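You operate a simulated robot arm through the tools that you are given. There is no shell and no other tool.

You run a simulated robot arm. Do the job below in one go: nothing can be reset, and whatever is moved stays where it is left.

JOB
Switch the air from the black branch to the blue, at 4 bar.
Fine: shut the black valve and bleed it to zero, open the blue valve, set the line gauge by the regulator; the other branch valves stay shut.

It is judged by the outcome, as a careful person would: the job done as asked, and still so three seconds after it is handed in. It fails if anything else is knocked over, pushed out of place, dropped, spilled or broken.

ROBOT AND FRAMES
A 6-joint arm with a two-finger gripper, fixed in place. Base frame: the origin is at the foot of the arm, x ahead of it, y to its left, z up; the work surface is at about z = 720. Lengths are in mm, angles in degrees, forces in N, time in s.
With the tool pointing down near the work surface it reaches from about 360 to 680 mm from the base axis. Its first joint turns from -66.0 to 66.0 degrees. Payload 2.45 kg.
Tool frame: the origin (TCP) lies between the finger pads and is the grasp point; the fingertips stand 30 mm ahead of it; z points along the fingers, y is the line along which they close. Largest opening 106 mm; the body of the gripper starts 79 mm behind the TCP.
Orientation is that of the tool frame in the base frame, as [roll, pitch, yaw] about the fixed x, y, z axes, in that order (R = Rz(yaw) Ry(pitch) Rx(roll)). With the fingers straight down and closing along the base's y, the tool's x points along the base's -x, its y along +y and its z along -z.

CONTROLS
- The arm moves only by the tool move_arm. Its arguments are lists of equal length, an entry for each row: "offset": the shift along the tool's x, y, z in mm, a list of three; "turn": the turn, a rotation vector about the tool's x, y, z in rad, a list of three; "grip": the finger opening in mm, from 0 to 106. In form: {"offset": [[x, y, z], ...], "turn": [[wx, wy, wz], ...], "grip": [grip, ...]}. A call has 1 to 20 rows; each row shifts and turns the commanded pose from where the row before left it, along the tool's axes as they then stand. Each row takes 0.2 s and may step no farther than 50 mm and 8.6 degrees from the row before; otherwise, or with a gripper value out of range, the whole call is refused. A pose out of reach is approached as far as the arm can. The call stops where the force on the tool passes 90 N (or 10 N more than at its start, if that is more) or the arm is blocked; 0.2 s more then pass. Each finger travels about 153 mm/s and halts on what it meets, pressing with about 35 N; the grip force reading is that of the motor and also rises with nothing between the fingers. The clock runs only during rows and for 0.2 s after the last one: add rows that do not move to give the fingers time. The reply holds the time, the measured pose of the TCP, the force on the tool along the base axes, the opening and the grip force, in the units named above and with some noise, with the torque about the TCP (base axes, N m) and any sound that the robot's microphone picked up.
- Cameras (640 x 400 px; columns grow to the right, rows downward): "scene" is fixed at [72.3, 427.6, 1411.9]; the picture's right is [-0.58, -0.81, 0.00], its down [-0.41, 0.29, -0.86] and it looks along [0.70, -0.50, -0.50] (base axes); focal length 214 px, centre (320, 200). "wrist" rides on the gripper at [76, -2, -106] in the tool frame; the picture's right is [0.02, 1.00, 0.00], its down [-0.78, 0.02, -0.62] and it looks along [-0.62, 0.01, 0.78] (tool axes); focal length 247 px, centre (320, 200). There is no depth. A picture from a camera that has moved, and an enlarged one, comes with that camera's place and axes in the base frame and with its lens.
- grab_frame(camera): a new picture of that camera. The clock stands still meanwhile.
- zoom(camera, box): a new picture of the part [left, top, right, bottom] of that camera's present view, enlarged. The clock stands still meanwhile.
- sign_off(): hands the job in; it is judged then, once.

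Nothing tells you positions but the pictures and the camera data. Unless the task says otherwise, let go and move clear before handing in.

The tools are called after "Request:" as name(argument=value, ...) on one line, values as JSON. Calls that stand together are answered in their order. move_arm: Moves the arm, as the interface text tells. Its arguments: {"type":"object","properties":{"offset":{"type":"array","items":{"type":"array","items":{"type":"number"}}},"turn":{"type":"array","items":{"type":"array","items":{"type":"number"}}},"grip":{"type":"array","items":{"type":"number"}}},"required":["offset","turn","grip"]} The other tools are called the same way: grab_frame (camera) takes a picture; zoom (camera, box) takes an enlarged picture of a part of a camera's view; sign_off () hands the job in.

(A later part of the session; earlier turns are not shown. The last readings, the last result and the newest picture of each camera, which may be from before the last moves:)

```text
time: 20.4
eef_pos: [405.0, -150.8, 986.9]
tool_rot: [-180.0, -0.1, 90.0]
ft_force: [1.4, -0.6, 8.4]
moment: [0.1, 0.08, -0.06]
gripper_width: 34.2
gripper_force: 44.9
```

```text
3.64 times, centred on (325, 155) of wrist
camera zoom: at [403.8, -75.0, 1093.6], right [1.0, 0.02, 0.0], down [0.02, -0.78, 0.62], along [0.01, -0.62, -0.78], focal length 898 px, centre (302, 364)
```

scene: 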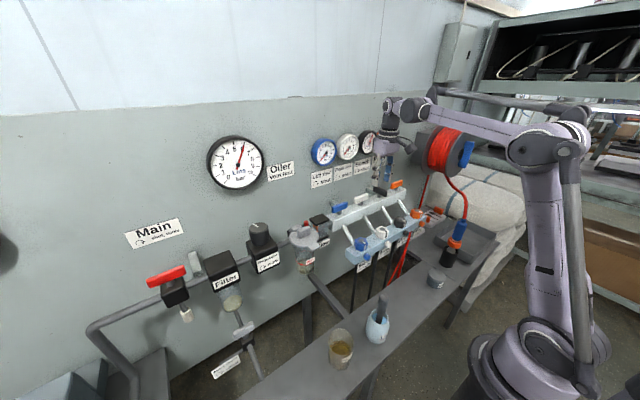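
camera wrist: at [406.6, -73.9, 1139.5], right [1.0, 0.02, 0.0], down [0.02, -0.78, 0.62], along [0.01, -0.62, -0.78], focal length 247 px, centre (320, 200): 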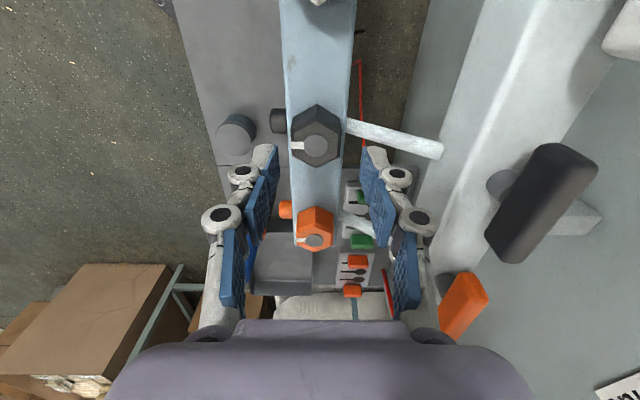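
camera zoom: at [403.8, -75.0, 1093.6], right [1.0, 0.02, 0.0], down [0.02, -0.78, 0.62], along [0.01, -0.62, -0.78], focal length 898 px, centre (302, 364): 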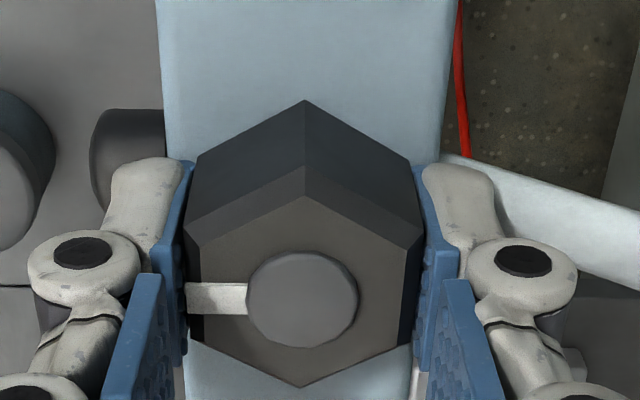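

Request:
move_arm(offset=[[0, 0, 0], [0, 0, 0], [0, 0, 0]], turn=[[0, 0, -0.025], [0, 0, -0.025], [0, 0, -0.025]], grip=[0, 0, 0])

Request:
move_arm(offset=[[0, 0, 0], [0, 0, 0]], turn=[[0, 0, -0.025], [0, 0, -0.025]], grip=[0, 0])

Request:
zoom(camera="wrist", box=[250, 100, 400, 210])

```text
time: 21.2
eef_pos: [404.6, -150.9, 987.3]
tool_rot: [179.8, 0.0, 94.3]
ft_force: [3.8, -2.1, 10.7]
moment: [0.18, -0.06, -1.62]
gripper_width: 35.0
gripper_force: 44.9
```

```text
time: 21.8
eef_pos: [405.5, -151.1, 985.5]
tool_rot: [180.0, -0.1, 97.0]
ft_force: [7.3, -2.9, 9.9]
moment: [-0.13, -0.2, -1.45]
gripper_width: 36.1
gripper_force: 44.5
```

```text
3.64 times, centred on (325, 155) of wrist
camera zoom: at [394.3, -75.7, 1093.1], right [0.99, 0.15, 0.0], down [0.11, -0.77, 0.62], along [0.09, -0.61, -0.78], focal length 898 px, centre (302, 364)
```

zoom: 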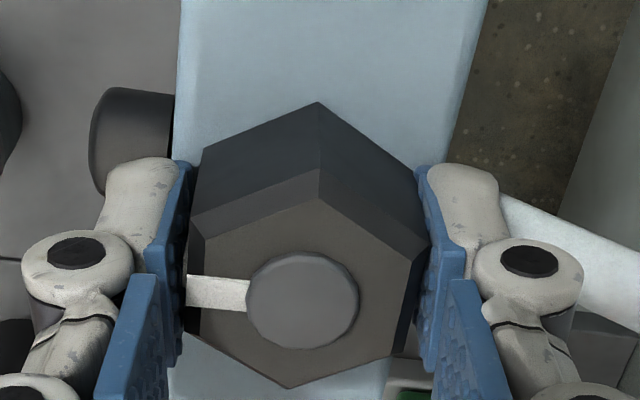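

The hex knob resists over 1.6 N m without moving, so it may not be the bleed. I'll release it and take a close look at the round front cap and its label before trying anything else.

Request:
move_arm(offset=[[0, 0, 0], [0, 0, 0], [0, 0, 0], [0, 0, -40], [0, 0, -45], [0, 0, 0]], turn=[[0, 0, 0.125], [0, 0, 0], [0, 0, 0], [0, 0, 0], [0, 0, 0], [0, 0, 0]], grip=[34, 44, 46, 46, 46, 46])

Request:
move_arm(offset=[[0, -45, 0], [0, -45, 0], [0, 0, 0], [0, 0, 0], [0, 0, 0], [0, 0, 0], [0, 0, 0], [0, 0, 0], [0, 0, 0], [0, 0, 0], [0, 0, 0], [0, 0, 0], [0, 0, 0], [0, 0, 0]], turn=[[0, 0, 0], [0, 0, 0], [0, 0, -0.145], [0, 0, -0.145], [0, 0, -0.145], [0, 0, -0.145], [0, 0, -0.145], [0, 0, -0.145], [0, 0, -0.145], [0, 0, -0.145], [0, 0, -0.145], [0, 0, -0.145], [0, 0, -0.121], [0, 0, 0]], grip=[46, 46, 46, 60, 80, 106, 106, 106, 106, 106, 106, 106, 106, 106])

Request:
grab_frame(camera="wrist")

Request:
grab_frame(camera="scene")

```text
time: 23.2
eef_pos: [405.0, -150.7, 1073.0]
tool_rot: [180.0, -0.1, 90.0]
ft_force: [-0.3, 0.2, 0.1]
moment: [0.04, 0.0, -0.02]
gripper_width: 46.1
gripper_force: 0.1
```

```text
time: 26.2
eef_pos: [316.1, -151.7, 1071.1]
tool_rot: [180.0, 0.0, -179.9]
ft_force: [0.5, 0.2, 0.2]
moment: [0.0, 0.02, 0.03]
gripper_width: 105.9
gripper_force: 0.1
```

```text
taken
camera wrist: at [239.3, -153.3, 1178.3], right [-0.02, 1.0, 0.0], down [0.78, 0.02, 0.62], along [0.62, 0.02, -0.78], focal length 247 px, centre (320, 200)
```

wrist: 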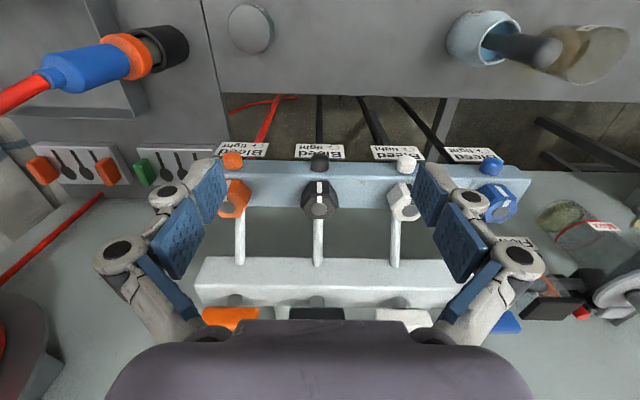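

```text
taken
```

scene: 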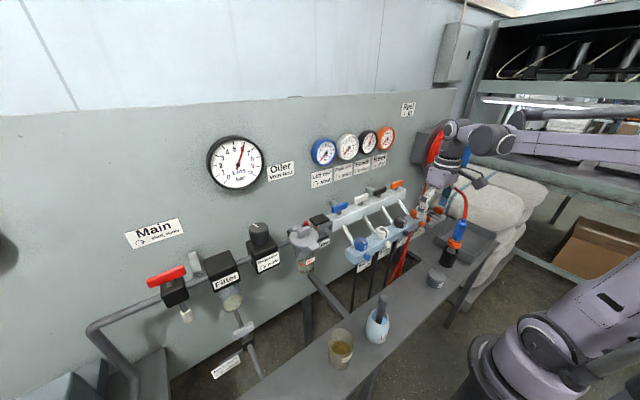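

Request:
zoom(camera="wrist", box=[270, 130, 370, 225])

Request:
zoom(camera="wrist", box=[10, 110, 240, 254])

Request:
zoom(camera="scene", box=[340, 220, 436, 280])

```text
4.21 times, centred on (320, 178) of wrist
camera zoom: at [239.3, -153.3, 1178.3], right [-0.02, 1.0, 0.0], down [0.78, 0.02, 0.62], along [0.62, 0.02, -0.78], focal length 1040 px, centre (320, 295)
```

zoom: 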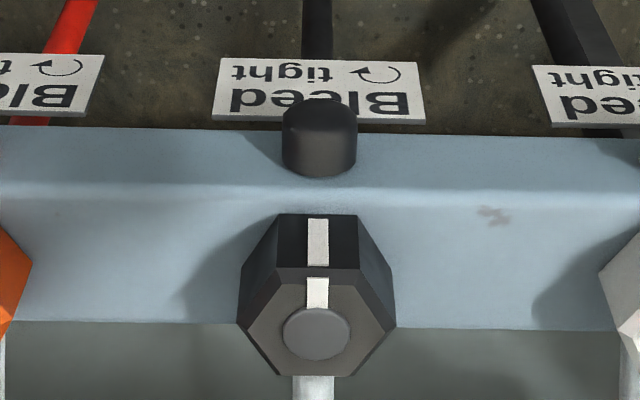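

```text
2.78 times, centred on (125, 182) of wrist
camera zoom: at [239.3, -153.3, 1178.3], right [-0.02, 1.0, 0.0], down [0.78, 0.02, 0.62], along [0.62, 0.02, -0.78], focal length 686 px, centre (862, 250)
```

zoom: 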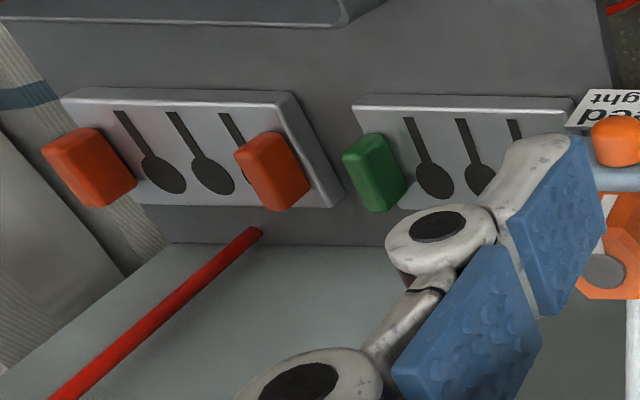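

```text
6.67 times, centred on (388, 250) of scene
camera zoom: at [72.3, 427.6, 1411.9], right [-0.58, -0.81, 0.0], down [-0.41, 0.29, -0.86], along [0.7, -0.5, -0.5], focal length 1430 px, centre (-133, -133)
```

zoom: 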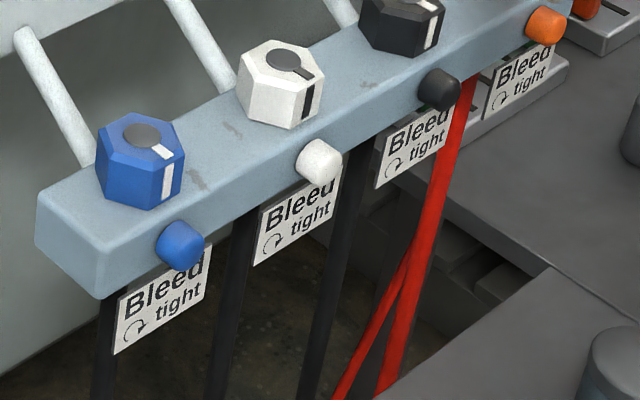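

Request:
zoom(camera="wrist", box=[292, 138, 348, 173])

Request:
zoom(camera="scene", box=[390, 225, 430, 250])

Request:
zoom(camera="scene", box=[350, 155, 390, 180])

Request:
zoom(camera="scene", box=[246, 215, 290, 275])

```text
11.43 times, centred on (320, 156) of wrist
camera zoom: at [239.3, -153.3, 1178.3], right [-0.02, 1.0, 0.0], down [0.78, 0.02, 0.62], along [0.62, 0.02, -0.78], focal length 2823 px, centre (320, 709)
```

zoom: 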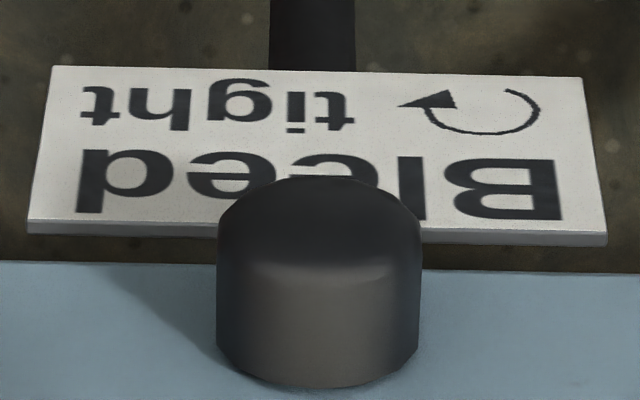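

```text
16.00 times, centred on (410, 238) of scene
camera zoom: at [72.3, 427.6, 1411.9], right [-0.58, -0.81, 0.0], down [-0.41, 0.29, -0.86], along [0.7, -0.5, -0.5], focal length 3432 px, centre (-1120, -400)
```

zoom: 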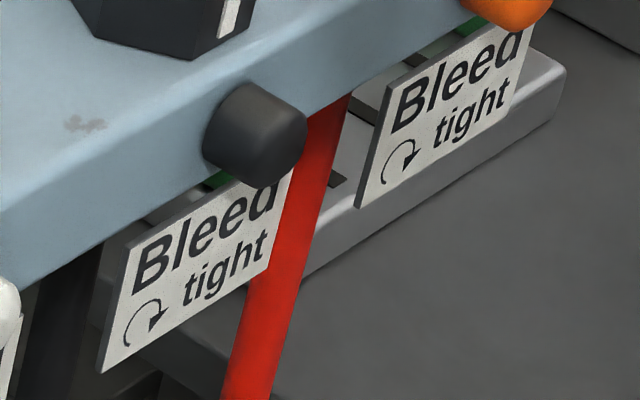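

```text
16.00 times, centred on (370, 168) of scene
camera zoom: at [72.3, 427.6, 1411.9], right [-0.58, -0.81, 0.0], down [-0.41, 0.29, -0.86], along [0.7, -0.5, -0.5], focal length 3432 px, centre (-480, 720)
```

zoom: 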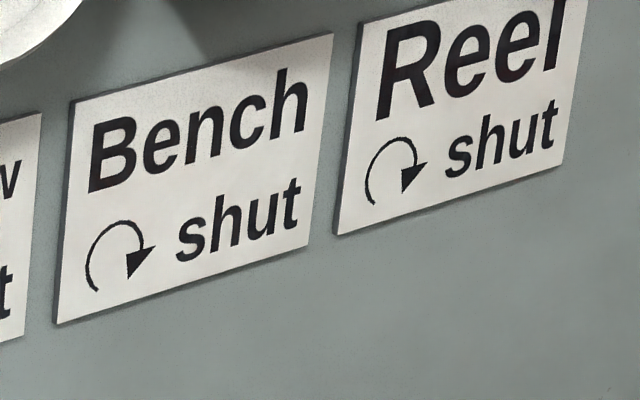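

```text
6.67 times, centred on (268, 245) of scene
camera zoom: at [72.3, 427.6, 1411.9], right [-0.58, -0.81, 0.0], down [-0.41, 0.29, -0.86], along [0.7, -0.5, -0.5], focal length 1430 px, centre (667, -100)
```

zoom: 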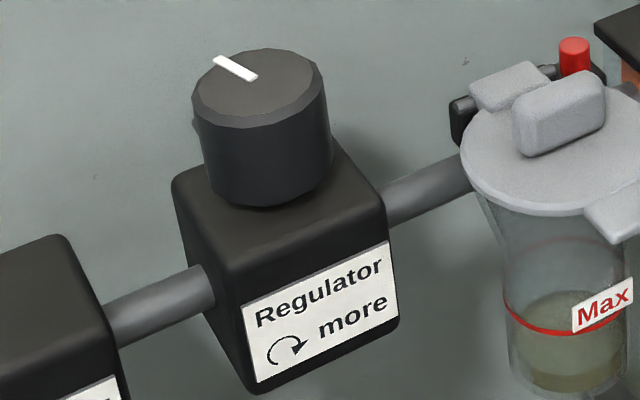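

All arrows are clockwise = tight/shut/more. The domed cap sits directly above the "Bleed" label (axis along x, centre about (377, -150.5, 934), 19 mm diameter, 17 mm long). I'll test it by gripping from above and swinging the gripper about the cap's axis, going in carefully in front of the bar.

Request:
move_arm(offset=[[-30, 1, 0], [-26.5, 0.2, 0], [0, 0, 30], [0, 0, 30], [0, 0, 0]], turn=[[0, 0, 0], [0, 0, 0], [0, 0, 0], [0, 0, 0], [0, 0, 0]], grip=[80, 50, 40, 40, 40])

Request:
grab_frame(camera="wrist")

Request:
zoom(camera="scene", box=[350, 180, 446, 240])

```text
time: 27.4
eef_pos: [371.0, -150.2, 1011.6]
tool_rot: [-179.9, 0.0, -179.9]
ft_force: [0.0, 0.7, 0.2]
moment: [0.02, -0.04, 0.0]
gripper_width: 40.0
gripper_force: 0.0
```

```text
taken
camera wrist: at [295.5, -151.2, 1117.8], right [-0.02, 1.0, 0.0], down [0.78, 0.02, 0.62], along [0.62, 0.01, -0.78], focal length 247 px, centre (320, 200)
```

wrist: 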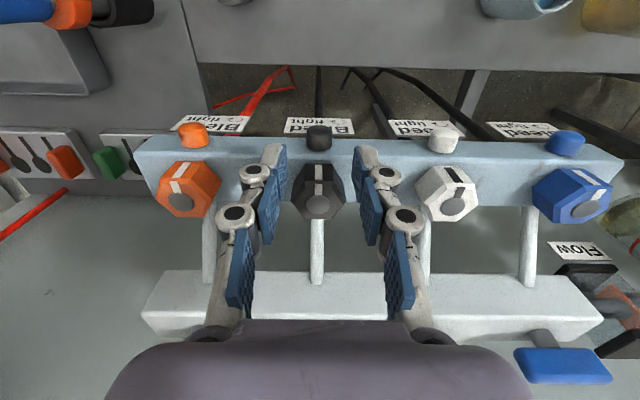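

```text
6.67 times, centred on (398, 210) of scene
camera zoom: at [72.3, 427.6, 1411.9], right [-0.58, -0.81, 0.0], down [-0.41, 0.29, -0.86], along [0.7, -0.5, -0.5], focal length 1430 px, centre (-200, 133)
```

zoom: 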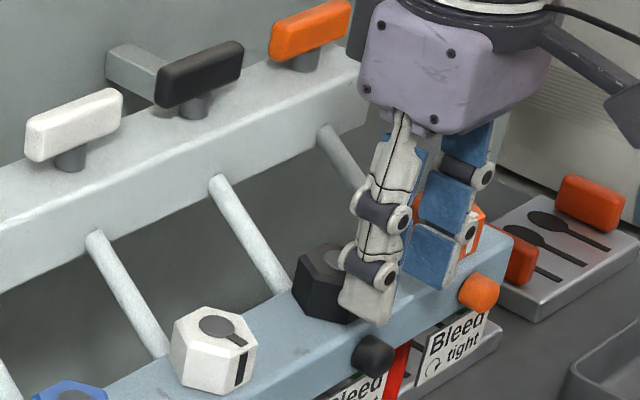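

Request:
zoom(camera="wrist", box=[270, 110, 370, 172])

```text
6.40 times, centred on (320, 141) of wrist
camera zoom: at [295.5, -151.2, 1117.8], right [-0.02, 1.0, 0.0], down [0.78, 0.02, 0.62], along [0.62, 0.01, -0.78], focal length 1581 px, centre (320, 578)
```

zoom: 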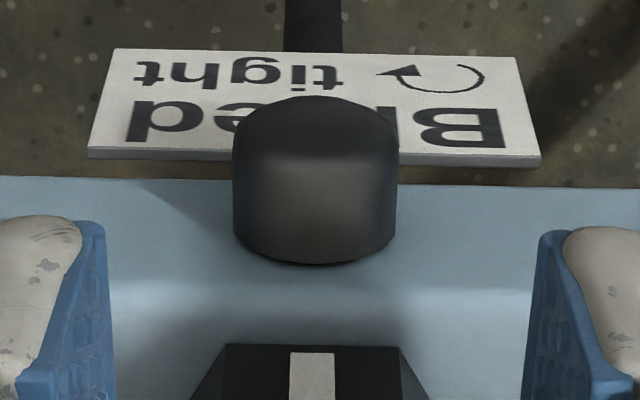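

The cap's centre is at about (374, -150.5, 939) and the bar front at x ≈ 383. I'll back off 1.5 mm in x, descend with the fingers straddling the cap, and check.

Request:
move_arm(offset=[[1.5, 0, 20], [0, 0, 18], [0, 0, 0]], turn=[[0, 0, 0], [0, 0, 0], [0, 0, 0]], grip=[38, 38, 38])

Request:
zoom(camera="wrist", box=[220, 80, 420, 205])

Request:
zoom(camera="scene", box=[350, 190, 446, 250])

```text
time: 28.2
eef_pos: [370.0, -149.6, 973.3]
tool_rot: [180.0, 0.0, -179.9]
ft_force: [0.4, -0.7, 0.1]
moment: [0.06, 0.01, 0.02]
gripper_width: 38.0
gripper_force: 0.1
```

```text
3.20 times, centred on (320, 142) of wrist
camera zoom: at [294.2, -151.2, 1079.9], right [-0.02, 1.0, 0.0], down [0.78, 0.02, 0.62], along [0.62, 0.01, -0.78], focal length 790 px, centre (320, 384)
```

zoom: 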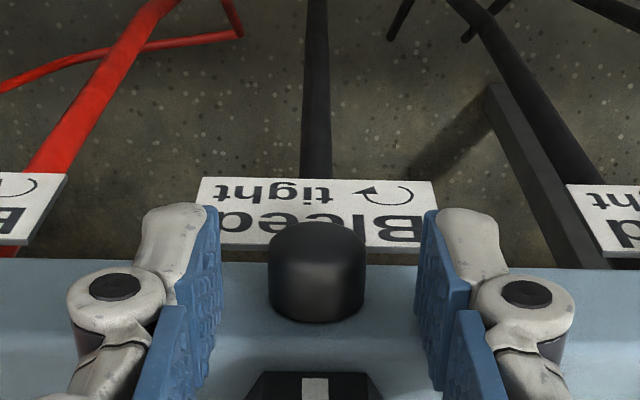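

```text
6.67 times, centred on (398, 220) of scene
camera zoom: at [72.3, 427.6, 1411.9], right [-0.58, -0.81, 0.0], down [-0.41, 0.29, -0.86], along [0.7, -0.5, -0.5], focal length 1430 px, centre (-200, 67)
```

zoom: 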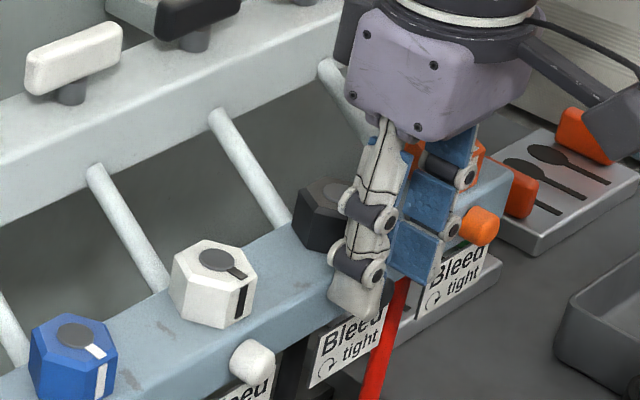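

Request:
move_arm(offset=[[0, -0.6, 10], [0, 0, 8], [0, 0, 0]], turn=[[0, 0, 0], [0, 0, 0], [0, 0, 0]], grip=[38, 38, 38])

Request:
move_arm(offset=[[0, 0, 0], [0, 0, 0], [0, 0, 0]], turn=[[0, 0, 0], [0, 0, 0], [0, 0, 0]], grip=[25, 10, 10])

Request:
zoom(camera="wrist", box=[220, 80, 420, 205])

Request:
zoom(camera="scene", box=[350, 190, 446, 250])

```text
time: 29.0
eef_pos: [369.5, -150.7, 954.8]
tool_rot: [179.9, 0.0, -179.8]
ft_force: [-0.8, 0.2, -1.0]
moment: [-0.03, 0.01, -0.05]
gripper_width: 37.7
gripper_force: 0.1
```

```text
time: 29.8
eef_pos: [369.7, -150.2, 955.8]
tool_rot: [-180.0, 0.0, -179.9]
ft_force: [0.3, 2.0, -2.6]
moment: [0.03, -0.02, 0.13]
gripper_width: 16.4
gripper_force: 41.6
```

```text
3.20 times, centred on (320, 142) of wrist
camera zoom: at [294.1, -152.0, 1062.2], right [-0.02, 1.0, 0.0], down [0.78, 0.02, 0.62], along [0.62, 0.01, -0.78], focal length 790 px, centre (320, 384)
```

zoom: 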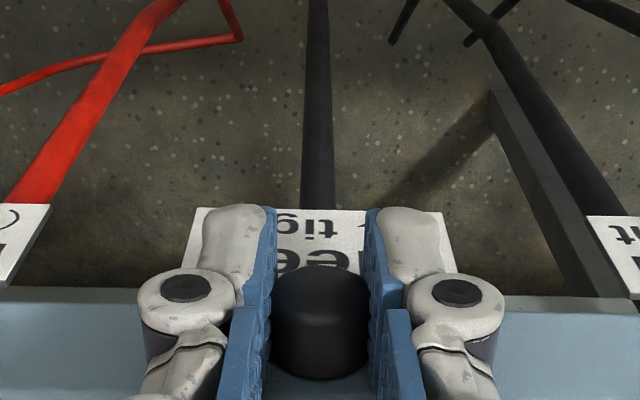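

```text
6.67 times, centred on (398, 220) of scene
camera zoom: at [72.4, 427.7, 1411.9], right [-0.58, -0.81, 0.0], down [-0.41, 0.29, -0.86], along [0.7, -0.5, -0.5], focal length 1430 px, centre (-200, 67)
```

zoom: 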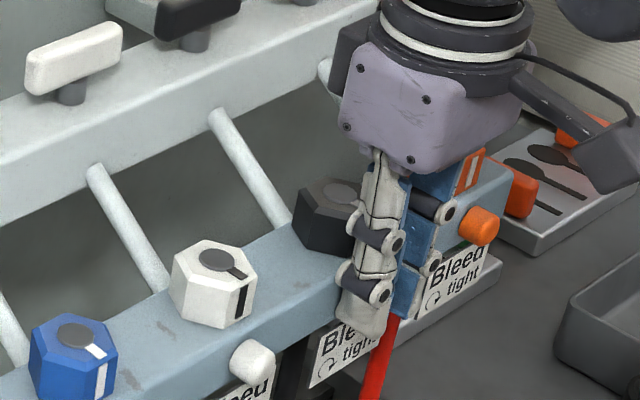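

Closed on the cap at 16.4 mm. I'll swing the gripper about the cap axis, counter-clockwise seen from the front (toward +y), a small amount.

Request:
move_arm(offset=[[0, 1.5, 0.1], [0, 1.5, 0.1], [0, 0, 0]], turn=[[0.1, 0, 0], [0.1, 0, 0], [0, 0, 0]], grip=[10, 10, 10])

Request:
zoom(camera="scene", box=[300, 120, 460, 220])

Request:
zoom(camera="wrist", box=[220, 80, 420, 205])

```text
time: 30.6
eef_pos: [369.6, -147.0, 956.8]
tool_rot: [-168.5, -0.2, -180.0]
ft_force: [0.1, 4.9, 1.1]
moment: [0.03, 0.17, 0.01]
gripper_width: 17.2
gripper_force: 43.6
```

```text
4.00 times, centred on (380, 170) of scene
camera zoom: at [72.3, 427.8, 1411.9], right [-0.58, -0.81, 0.0], down [-0.41, 0.29, -0.86], along [0.7, -0.5, -0.5], focal length 858 px, centre (80, 320)
```

zoom: 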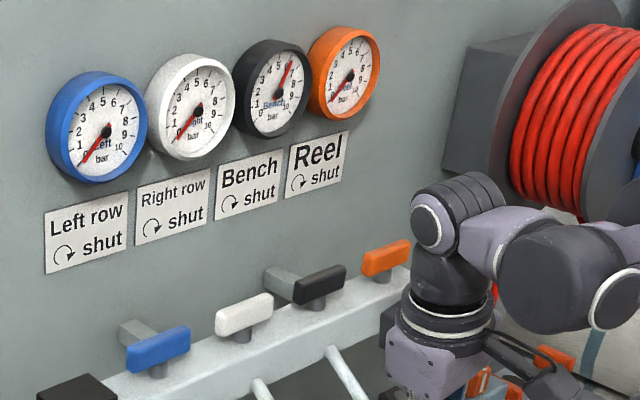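

```text
3.20 times, centred on (320, 142) of wrist
camera zoom: at [293.9, -127.5, 1060.2], right [-0.02, 0.98, -0.2], down [0.78, 0.14, 0.61], along [0.62, -0.14, -0.77], focal length 790 px, centre (320, 384)
```

zoom: 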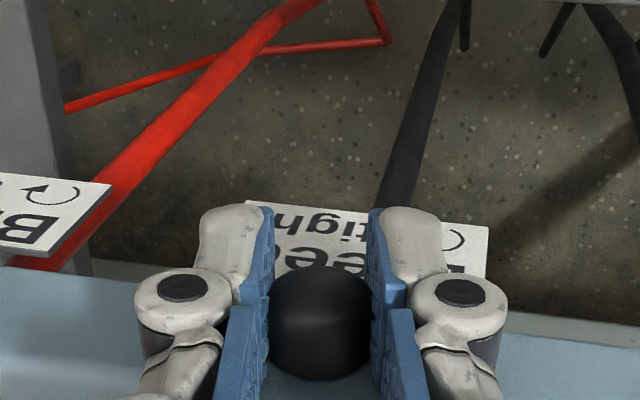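

The torque stays near zero (0.03 N m), so the cap seems to turn with the gripper. I'll continue the swing and listen.

Request:
move_arm(offset=[[0, 1.5, 0.1], [0, 1.5, 0.1], [0, 1.5, 0.1], [0, 1.5, 0.1], [0, 0, 0]], turn=[[0.1, 0, 0], [0.1, 0, 0], [0.1, 0, 0], [0.1, 0, 0], [0, 0, 0]], grip=[10, 10, 10, 10, 10])

Request:
zoom(camera="scene", box=[300, 120, 460, 220])

Request:
zoom(camera="wrist", box=[220, 80, 420, 205])

```text
time: 31.8
eef_pos: [369.7, -141.9, 953.1]
tool_rot: [-145.7, 0.1, -180.0]
ft_force: [-0.8, 2.0, -8.5]
moment: [0.1, 0.03, 0.09]
gripper_width: 16.0
gripper_force: 41.3
```

```text
4.00 times, centred on (380, 170) of scene
camera zoom: at [72.4, 427.7, 1411.9], right [-0.58, -0.81, 0.0], down [-0.41, 0.29, -0.86], along [0.7, -0.5, -0.5], focal length 858 px, centre (80, 320)
```

zoom: 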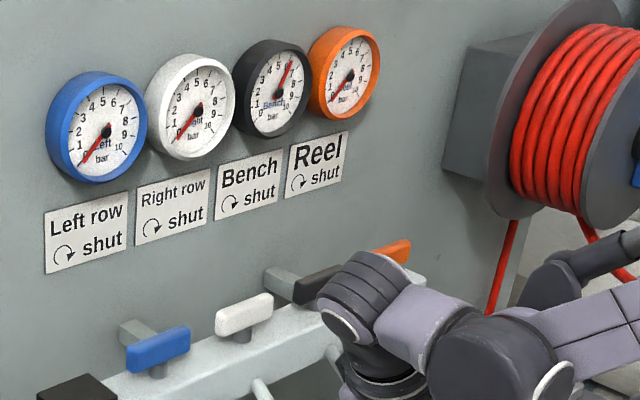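

```text
3.20 times, centred on (320, 142) of wrist
camera zoom: at [294.0, -83.1, 1041.4], right [-0.02, 0.82, -0.56], down [0.78, 0.37, 0.5], along [0.62, -0.43, -0.65], focal length 790 px, centre (320, 384)
```

zoom: 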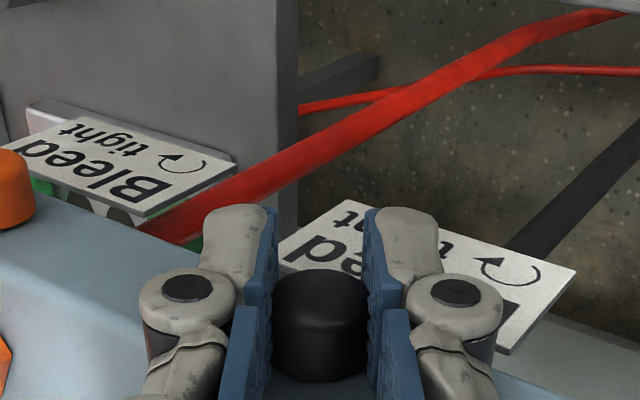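

Request:
zoom(camera="scene", box=[354, 126, 386, 158])

Request:
grab_frame(camera="scene")

```text
12.50 times, centred on (370, 142) of scene
camera zoom: at [72.4, 427.7, 1411.9], right [-0.58, -0.81, 0.0], down [-0.41, 0.29, -0.86], along [0.7, -0.5, -0.5], focal length 2681 px, centre (-305, 925)
```

zoom: 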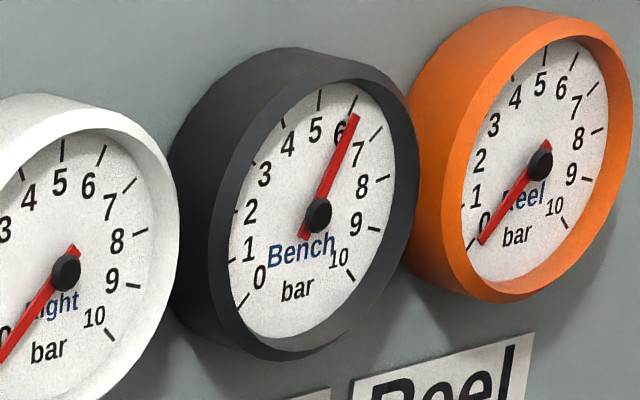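

```text
taken
```

scene: 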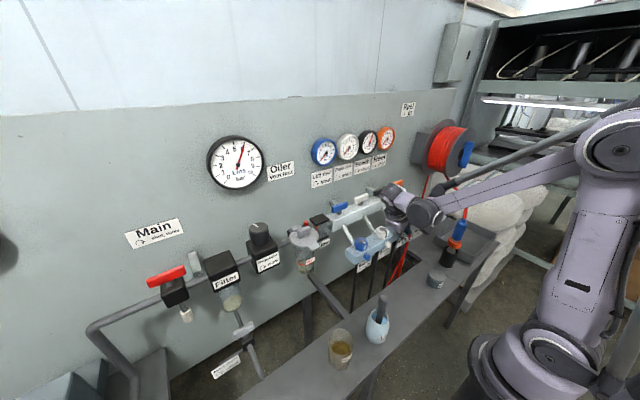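

Black still holds about 6 bar. I'll ratchet: open, swing back past vertical, re-grip, and turn the cap further counter-clockwise.

Request:
move_arm(offset=[[0, 0, 0], [0, 0, 0], [0, -1.5, 0.1], [0, -1.5, 0.1], [0, -1.5, 0.1], [0, -1.5, 0.1], [0, -1.5, 0.1], [0, -1.5, 0.1], [0, -1.5, 0.1], [0, -1.5, 0.1], [0, -1.5, 0.1], [0, -1.5, 0.1], [0, 0, 0]], turn=[[0, 0, 0], [0, 0, 0], [-0.1, 0, 0], [-0.1, 0, 0], [-0.1, 0, 0], [-0.1, 0, 0], [-0.1, 0, 0], [-0.1, 0, 0], [-0.1, 0, 0], [-0.1, 0, 0], [-0.1, 0, 0], [-0.1, 0, 0], [0, 0, 0]], grip=[26, 28, 28, 28, 28, 28, 28, 28, 28, 28, 28, 28, 28])

Request:
zoom(camera="wrist", box=[220, 80, 420, 205])

Request:
zoom(camera="scene", box=[340, 180, 468, 260])

```text
time: 34.6
eef_pos: [370.0, -157.5, 953.9]
tool_rot: [157.1, 0.0, -179.8]
ft_force: [0.0, 0.1, -0.9]
moment: [-0.02, 0.02, 0.0]
gripper_width: 27.7
gripper_force: 0.0
```

```text
3.20 times, centred on (320, 142) of wrist
camera zoom: at [294.2, -199.8, 1051.8], right [-0.02, 0.92, 0.39], down [0.78, -0.23, 0.58], along [0.62, 0.32, -0.72], focal length 790 px, centre (320, 384)
```

zoom: 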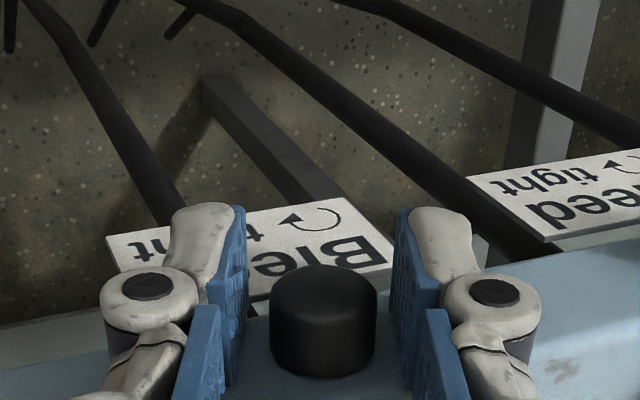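

```text
5.00 times, centred on (404, 220) of scene
camera zoom: at [72.3, 427.6, 1411.9], right [-0.58, -0.81, 0.0], down [-0.41, 0.29, -0.86], along [0.7, -0.5, -0.5], focal length 1072 px, centre (-100, 100)
```

zoom: 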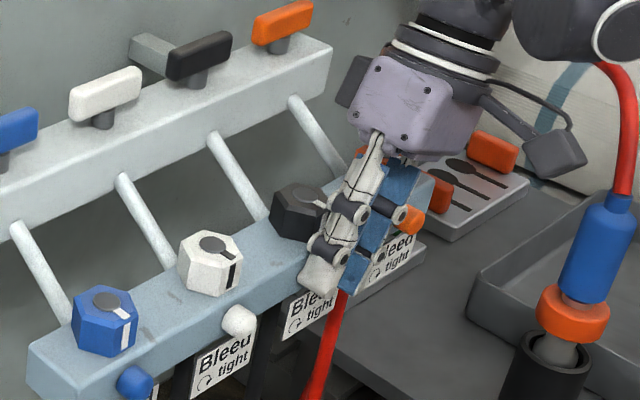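

Request:
move_arm(offset=[[0, 0, 0], [0, 0, 0], [0, 1.5, 0.1], [0, 1.5, 0.1], [0, 1.5, 0.1], [0, 1.5, 0.1], [0, 1.5, 0.1], [0, 0, 0]], turn=[[0, 0, 0], [0, 0, 0], [0.1, 0, 0], [0.1, 0, 0], [0.1, 0, 0], [0.1, 0, 0], [0.1, 0, 0], [0, 0, 0]], grip=[12, 8, 8, 8, 8, 8, 8, 8])

Request:
zoom(camera="wrist", box=[220, 80, 420, 205])

Request:
zoom(camera="scene", box=[354, 126, 386, 158])

```text
time: 36.4
eef_pos: [370.2, -149.1, 954.0]
tool_rot: [-174.2, 0.0, -179.9]
ft_force: [-0.7, 8.1, -1.6]
moment: [0.07, 0.02, 0.03]
gripper_width: 17.3
gripper_force: 43.0
```

```text
3.20 times, centred on (320, 142) of wrist
camera zoom: at [293.9, -139.6, 1061.0], right [-0.02, 0.99, -0.1], down [0.78, 0.08, 0.62], along [0.62, -0.06, -0.78], focal length 790 px, centre (320, 384)
```

zoom: 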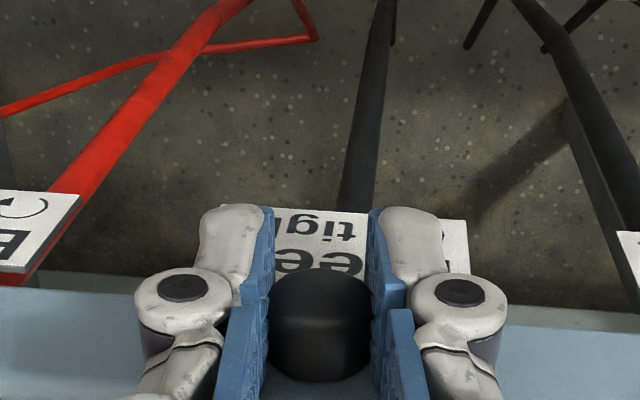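

```text
12.50 times, centred on (370, 142) of scene
camera zoom: at [72.3, 427.8, 1411.9], right [-0.58, -0.81, 0.0], down [-0.41, 0.29, -0.86], along [0.7, -0.5, -0.5], focal length 2681 px, centre (-305, 925)
```

zoom: 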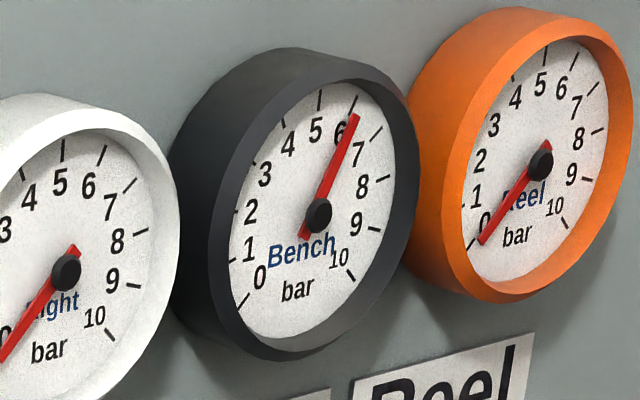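

The torque about the cap's own axis is essentially zero, which fits a free-turning screw. I'll keep ratcheting it counter-clockwise and watching the gauge.

Request:
move_arm(offset=[[0, 1.5, 0.1], [0, 1.5, 0.1], [0, 1.5, 0.1], [0, 1.5, 0.1], [0, 1.5, 0.1], [0, 0, 0], [0, 0, 0]], turn=[[0.1, 0, 0], [0.1, 0, 0], [0.1, 0, 0], [0.1, 0, 0], [0.1, 0, 0], [0, 0, 0], [0, 0, 0]], grip=[8, 8, 8, 8, 8, 8, 8])

Request:
zoom(camera="scene", box=[354, 126, 386, 158])

Request:
zoom(camera="wrist", box=[270, 130, 370, 192])

```text
time: 38.0
eef_pos: [369.4, -141.6, 951.1]
tool_rot: [-145.6, 0.0, -180.0]
ft_force: [-0.3, -0.7, -12.1]
moment: [0.1, 0.09, -0.02]
gripper_width: 15.9
gripper_force: 42.2
```

```text
12.50 times, centred on (370, 142) of scene
camera zoom: at [72.5, 427.5, 1412.0], right [-0.58, -0.81, 0.0], down [-0.41, 0.29, -0.86], along [0.7, -0.5, -0.5], focal length 2681 px, centre (-305, 925)
```

zoom: 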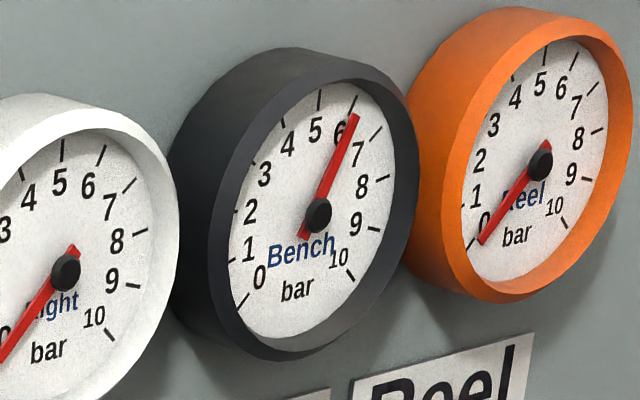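

```text
6.40 times, centred on (320, 161) of wrist
camera zoom: at [293.8, -83.6, 1040.8], right [-0.02, 0.83, -0.56], down [0.78, 0.37, 0.5], along [0.62, -0.43, -0.65], focal length 1581 px, centre (320, 450)
```

zoom: 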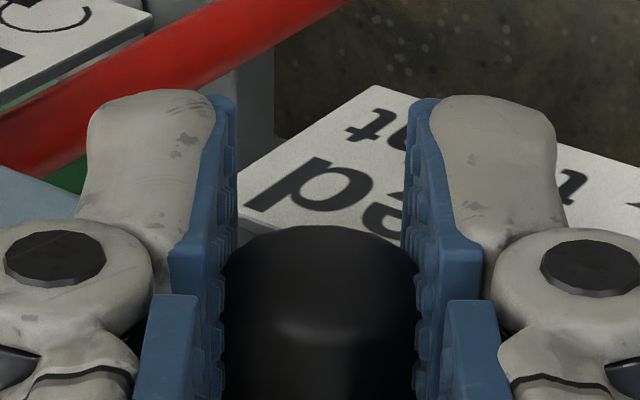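

Request:
move_arm(offset=[[0, 0, 0], [0, 0, 0], [0, -1.5, 0.1], [0, -1.5, 0.1], [0, -1.5, 0.1], [0, -1.5, 0.1], [0, -1.5, 0.1], [0, -1.5, 0.1], [0, -1.5, 0.1], [0, -1.5, 0.1], [0, -1.5, 0.1], [0, -1.5, 0.1], [0, -1.5, 0.1], [0, -1.5, 0.1], [0, 0, 0], [0, 0, 0], [0, 0, 0]], turn=[[0, 0, 0], [0, 0, 0], [-0.1, 0, 0], [-0.1, 0, 0], [-0.1, 0, 0], [-0.1, 0, 0], [-0.1, 0, 0], [-0.1, 0, 0], [-0.1, 0, 0], [-0.1, 0, 0], [-0.1, 0, 0], [-0.1, 0, 0], [-0.1, 0, 0], [-0.1, 0, 0], [0, 0, 0], [0, 0, 0], [0, 0, 0]], grip=[26, 28, 28, 28, 28, 28, 28, 28, 28, 28, 28, 28, 28, 28, 14, 8, 8])

Request:
move_arm(offset=[[0, 1.5, 0.1], [0, 1.5, 0.1], [0, 1.5, 0.1], [0, 1.5, 0.1], [0, 1.5, 0.1], [0, 1.5, 0.1], [0, 1.5, 0.1], [0, 1.5, 0.1], [0, 1.5, 0.1], [0, 1.5, 0.1], [0, 1.5, 0.1], [0, 1.5, 0.1]], turn=[[0.1, 0, 0], [0.1, 0, 0], [0.1, 0, 0], [0.1, 0, 0], [0.1, 0, 0], [0.1, 0, 0], [0.1, 0, 0], [0.1, 0, 0], [0.1, 0, 0], [0.1, 0, 0], [0.1, 0, 0], [0.1, 0, 0]], grip=[8, 8, 8, 8, 8, 8, 8, 8, 8, 8, 8, 8])

Request:
zoom(camera="scene", box=[354, 126, 386, 158])

Request:
grab_frame(camera="wrist")

```text
time: 41.6
eef_pos: [368.8, -158.0, 952.3]
tool_rot: [145.5, -0.1, -179.9]
ft_force: [1.3, 4.9, 10.2]
moment: [0.16, -0.04, 0.01]
gripper_width: 16.6
gripper_force: 42.3
```

```text
time: 44.2
eef_pos: [369.7, -141.6, 951.8]
tool_rot: [-145.6, -0.1, -179.9]
ft_force: [0.2, 0.9, -7.5]
moment: [0.17, -0.04, 0.06]
gripper_width: 16.3
gripper_force: 41.6
```

```text
12.50 times, centred on (370, 142) of scene
camera zoom: at [72.4, 427.6, 1411.9], right [-0.58, -0.81, 0.0], down [-0.41, 0.29, -0.86], along [0.7, -0.5, -0.5], focal length 2681 px, centre (-305, 925)
```

zoom: 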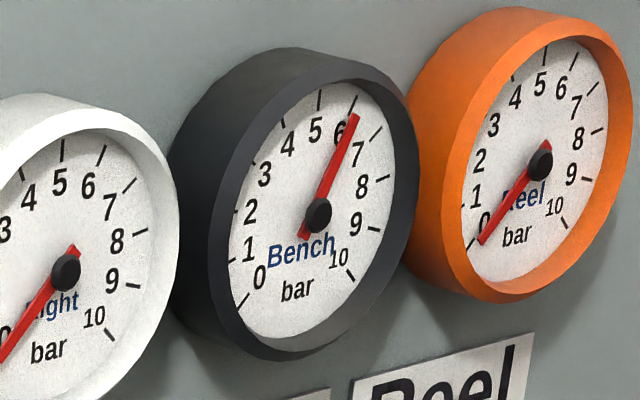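

```text
taken
camera wrist: at [294.1, -83.6, 1040.5], right [-0.02, 0.82, -0.56], down [0.78, 0.37, 0.5], along [0.62, -0.43, -0.65], focal length 247 px, centre (320, 200)
```

wrist: 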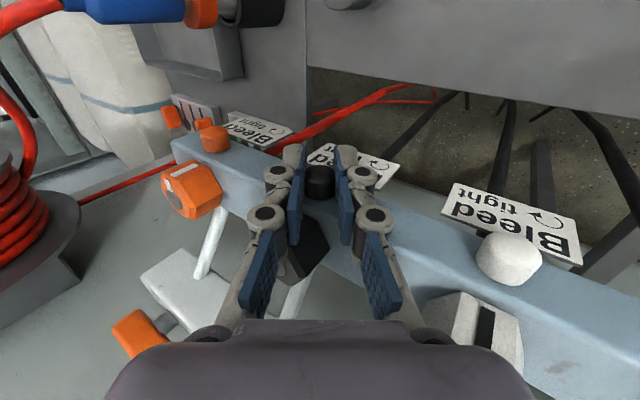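

The gauge is unchanged after about 160° of nominal swing, and I can't tell whether the cap is following. I'll do another full stroke and compare the torque while moving.

Request:
move_arm(offset=[[0, 0, 0], [0, 0, 0], [0, -1.6, 0.1], [0, -1.6, 0.1], [0, -1.6, 0.1], [0, -1.6, 0.1], [0, -1.6, 0.1], [0, -1.6, 0.1], [0, -1.6, 0.1], [0, -1.6, 0.1], [0, -1.6, 0.1], [0, -1.6, 0.1], [0, -1.6, 0.1], [0, -1.6, 0.1], [0, 0, 0], [0, 0, 0], [0, 0, 0]], turn=[[0, 0, 0], [0, 0, 0], [-0.1, 0, 0], [-0.1, 0, 0], [-0.1, 0, 0], [-0.1, 0, 0], [-0.1, 0, 0], [-0.1, 0, 0], [-0.1, 0, 0], [-0.1, 0, 0], [-0.1, 0, 0], [-0.1, 0, 0], [-0.1, 0, 0], [-0.1, 0, 0], [0, 0, 0], [0, 0, 0], [0, 0, 0]], grip=[26, 28, 28, 28, 28, 28, 28, 28, 28, 28, 28, 28, 28, 28, 14, 0, 0])

Request:
move_arm(offset=[[0, 1.6, 0.1], [0, 1.6, 0.1], [0, 1.6, 0.1]], turn=[[0.1, 0, 0], [0.1, 0, 0], [0.1, 0, 0]], grip=[0, 0, 0])

Request:
move_arm(offset=[[0, 1.6, 0.1], [0, 1.6, 0.1], [0, 1.6, 0.1]], turn=[[0.1, 0, 0], [0.1, 0, 0], [0.1, 0, 0]], grip=[0, 0, 0])

Request:
grab_frame(camera="wrist")

```text
time: 47.8
eef_pos: [371.0, -158.9, 952.9]
tool_rot: [145.3, 0.1, -179.8]
ft_force: [1.5, 14.6, 19.4]
moment: [0.34, 0.12, 0.18]
gripper_width: 16.9
gripper_force: 42.9
```

```text
time: 48.6
eef_pos: [370.0, -155.3, 953.7]
tool_rot: [162.6, 0.1, -179.9]
ft_force: [0.7, 17.2, 5.8]
moment: [0.35, 0.07, 0.07]
gripper_width: 16.8
gripper_force: 42.3
```

```text
time: 49.4
eef_pos: [371.7, -150.7, 954.0]
tool_rot: [179.9, 0.0, -179.9]
ft_force: [0.1, 15.5, 1.6]
moment: [0.29, -0.07, 0.05]
gripper_width: 16.8
gripper_force: 42.5
```

```text
taken
camera wrist: at [294.3, -152.0, 1060.6], right [-0.02, 1.0, 0.0], down [0.78, 0.02, 0.62], along [0.62, 0.02, -0.78], focal length 247 px, centre (320, 200)
```

wrist: 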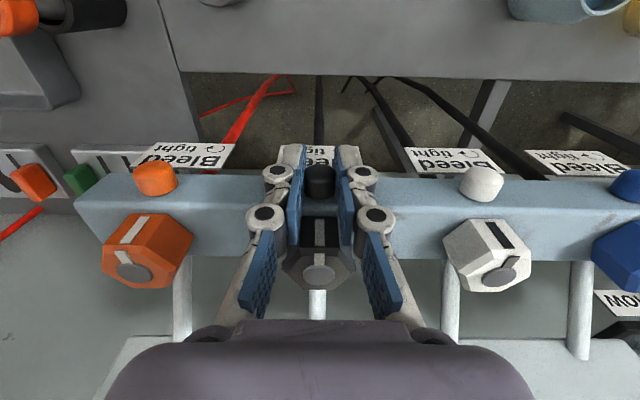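

Request:
move_arm(offset=[[0, 1.3, 0.1], [0, 1.3, 0.1], [0, 1.3, 0.1], [0, 1.3, 0.1], [0, 1.3, 0.1], [0, 1.3, 0.1], [0, 0, 0]], turn=[[0.1, 0, 0], [0.1, 0, 0], [0.1, 0, 0], [0.1, 0, 0], [0.1, 0, 0], [0.1, 0, 0], [0, 0, 0]], grip=[0, 0, 0, 0, 0, 0, 0])

Request:
zoom(camera="scene", box=[354, 126, 386, 158])

Request:
zoom(camera="wrist", box=[290, 150, 350, 200])

```text
time: 51.0
eef_pos: [370.5, -143.7, 950.0]
tool_rot: [-145.8, 0.0, -179.9]
ft_force: [-0.8, 11.6, -10.7]
moment: [0.21, 0.02, 0.24]
gripper_width: 16.0
gripper_force: 41.7
```

```text
12.50 times, centred on (370, 142) of scene
camera zoom: at [72.4, 427.9, 1411.9], right [-0.58, -0.81, 0.0], down [-0.41, 0.29, -0.86], along [0.7, -0.5, -0.5], focal length 2681 px, centre (-305, 925)
```

zoom: 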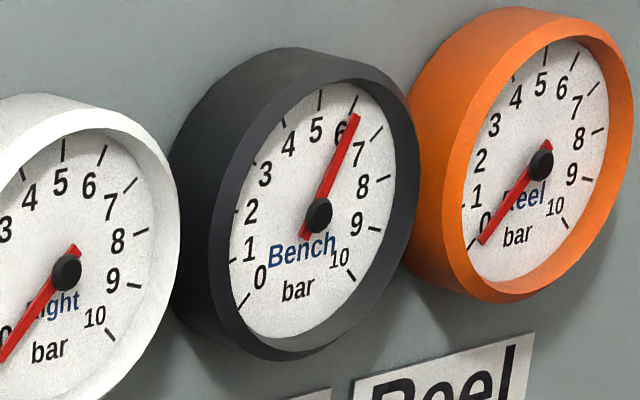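

```text
8.00 times, centred on (320, 175) of wrist
camera zoom: at [294.0, -84.6, 1040.4], right [-0.02, 0.83, -0.56], down [0.78, 0.36, 0.51], along [0.62, -0.43, -0.66], focal length 1976 px, centre (320, 400)
```

zoom: 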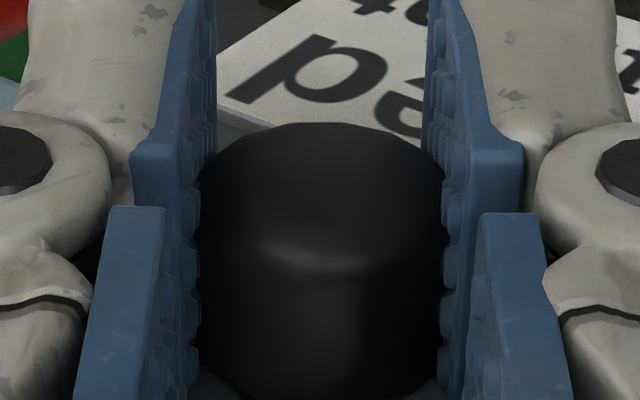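

Still nothing on the gauge. While gripped, I'll turn back clockwise a little to compare the resisting torque in both directions.

Request:
move_arm(offset=[[0, -1.5, 0.1], [0, -1.5, 0.1], [0, -1.5, 0.1]], turn=[[-0.1, 0, 0], [-0.1, 0, 0], [-0.1, 0, 0]], grip=[0, 0, 0])

Request:
move_arm(offset=[[0, -1.5, 0.1], [0, -1.5, 0.1], [0, -1.5, 0.1]], turn=[[-0.1, 0, 0], [-0.1, 0, 0], [-0.1, 0, 0]], grip=[0, 0, 0])

```text
time: 51.8
eef_pos: [369.6, -147.0, 952.6]
tool_rot: [-163.2, 0.0, -179.9]
ft_force: [-0.3, 18.0, -25.1]
moment: [0.34, 0.31, 0.2]
gripper_width: 16.2
gripper_force: 41.3
```

```text
time: 52.6
eef_pos: [371.0, -151.6, 954.0]
tool_rot: [179.5, 0.0, -179.8]
ft_force: [-0.9, 23.8, -19.6]
moment: [0.29, 0.25, 0.32]
gripper_width: 16.4
gripper_force: 42.1
```

The sustained sideways grip force together with near-zero axis torque indicates the cap really turns with the fingers instead of slipping. It's a rotating screw that just needs more turns, so I'll re-centre and keep unscrewing.

Request:
move_arm(offset=[[0, 0, 0], [0, 0, 0]], turn=[[0, 0, 0], [0, 0, 0]], grip=[26, 28])

Request:
zoom(camera="wrist", box=[270, 130, 370, 192])

```text
time: 53.2
eef_pos: [370.5, -153.8, 954.6]
tool_rot: [-179.9, 0.0, -179.9]
ft_force: [-0.3, -0.3, 0.9]
moment: [-0.02, 0.01, -0.04]
gripper_width: 28.0
gripper_force: 0.0
```

```text
6.40 times, centred on (320, 161) of wrist
camera zoom: at [294.1, -155.1, 1061.5], right [-0.02, 1.0, 0.0], down [0.78, 0.02, 0.62], along [0.62, 0.01, -0.78], focal length 1581 px, centre (320, 450)
```

zoom: 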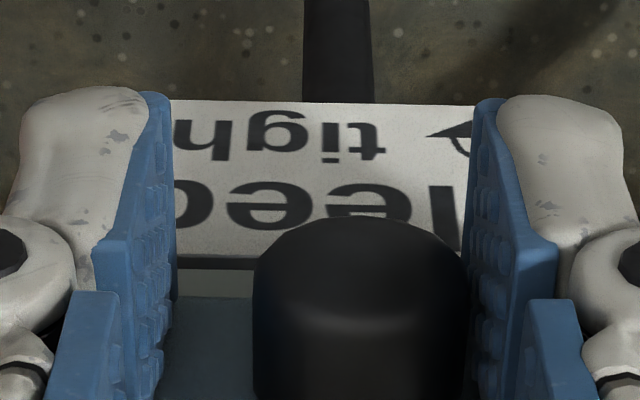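

Request:
move_arm(offset=[[0, 3, 0], [0, -1.5, 0.1], [0, -1.5, 0.1], [0, -1.5, 0.1], [0, -1.5, 0.1], [0, -1.5, 0.1], [0, -1.5, 0.1], [0, -1.5, 0.1], [0, 0, 0], [0, 0, 0], [0, 0, 0]], turn=[[0, 0, 0], [-0.1, 0, 0], [-0.1, 0, 0], [-0.1, 0, 0], [-0.1, 0, 0], [-0.1, 0, 0], [-0.1, 0, 0], [-0.1, 0, 0], [0, 0, 0], [0, 0, 0], [0, 0, 0]], grip=[28, 28, 28, 28, 28, 28, 28, 28, 14, 0, 0])

Request:
move_arm(offset=[[0, 1.5, 0.1], [0, 1.5, 0.1], [0, 1.5, 0.1], [0, 1.5, 0.1], [0, 1.5, 0.1], [0, 1.5, 0.1], [0, 1.5, 0.1]], turn=[[0.1, 0, 0], [0.1, 0, 0], [0.1, 0, 0], [0.1, 0, 0], [0.1, 0, 0], [0.1, 0, 0], [0.1, 0, 0]], grip=[0, 0, 0, 0, 0, 0, 0])

Request:
move_arm(offset=[[0, 1.5, 0.1], [0, 1.5, 0.1], [0, 1.5, 0.1], [0, 1.5, 0.1], [0, 1.5, 0.1], [0, 1.5, 0.1], [0, 1.5, 0.1]], turn=[[0.1, 0, 0], [0.1, 0, 0], [0.1, 0, 0], [0.1, 0, 0], [0.1, 0, 0], [0.1, 0, 0], [0.1, 0, 0]], grip=[0, 0, 0, 0, 0, 0, 0])

Request:
zoom(camera="scene", box=[354, 126, 386, 158])

```text
time: 55.6
eef_pos: [370.2, -159.2, 950.8]
tool_rot: [139.9, 0.0, -179.9]
ft_force: [1.1, -0.9, 7.3]
moment: [0.13, -0.01, -0.17]
gripper_width: 16.8
gripper_force: 42.6
```

```text
time: 57.2
eef_pos: [370.0, -150.1, 953.2]
tool_rot: [-179.8, 0.0, -180.0]
ft_force: [-0.7, -2.4, -6.4]
moment: [-0.02, 0.16, -0.02]
gripper_width: 16.3
gripper_force: 41.9
```

```text
time: 58.8
eef_pos: [368.9, -141.1, 950.4]
tool_rot: [-139.8, 0.0, -180.0]
ft_force: [0.2, -19.1, -2.3]
moment: [-0.26, -0.05, -0.2]
gripper_width: 16.2
gripper_force: 41.9
```

```text
12.50 times, centred on (370, 142) of scene
camera zoom: at [72.4, 427.1, 1412.1], right [-0.58, -0.81, 0.0], down [-0.41, 0.29, -0.86], along [0.7, -0.5, -0.5], focal length 2681 px, centre (-305, 925)
```

zoom: 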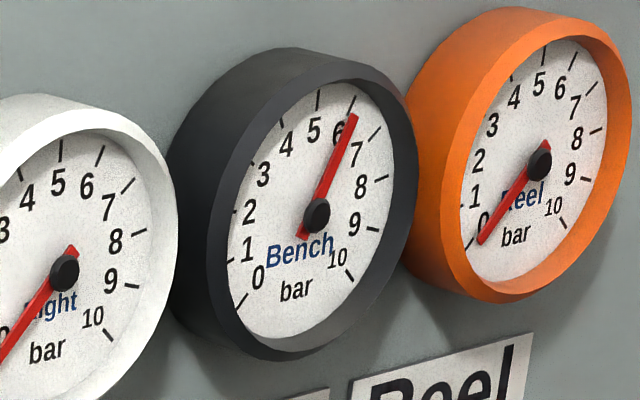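

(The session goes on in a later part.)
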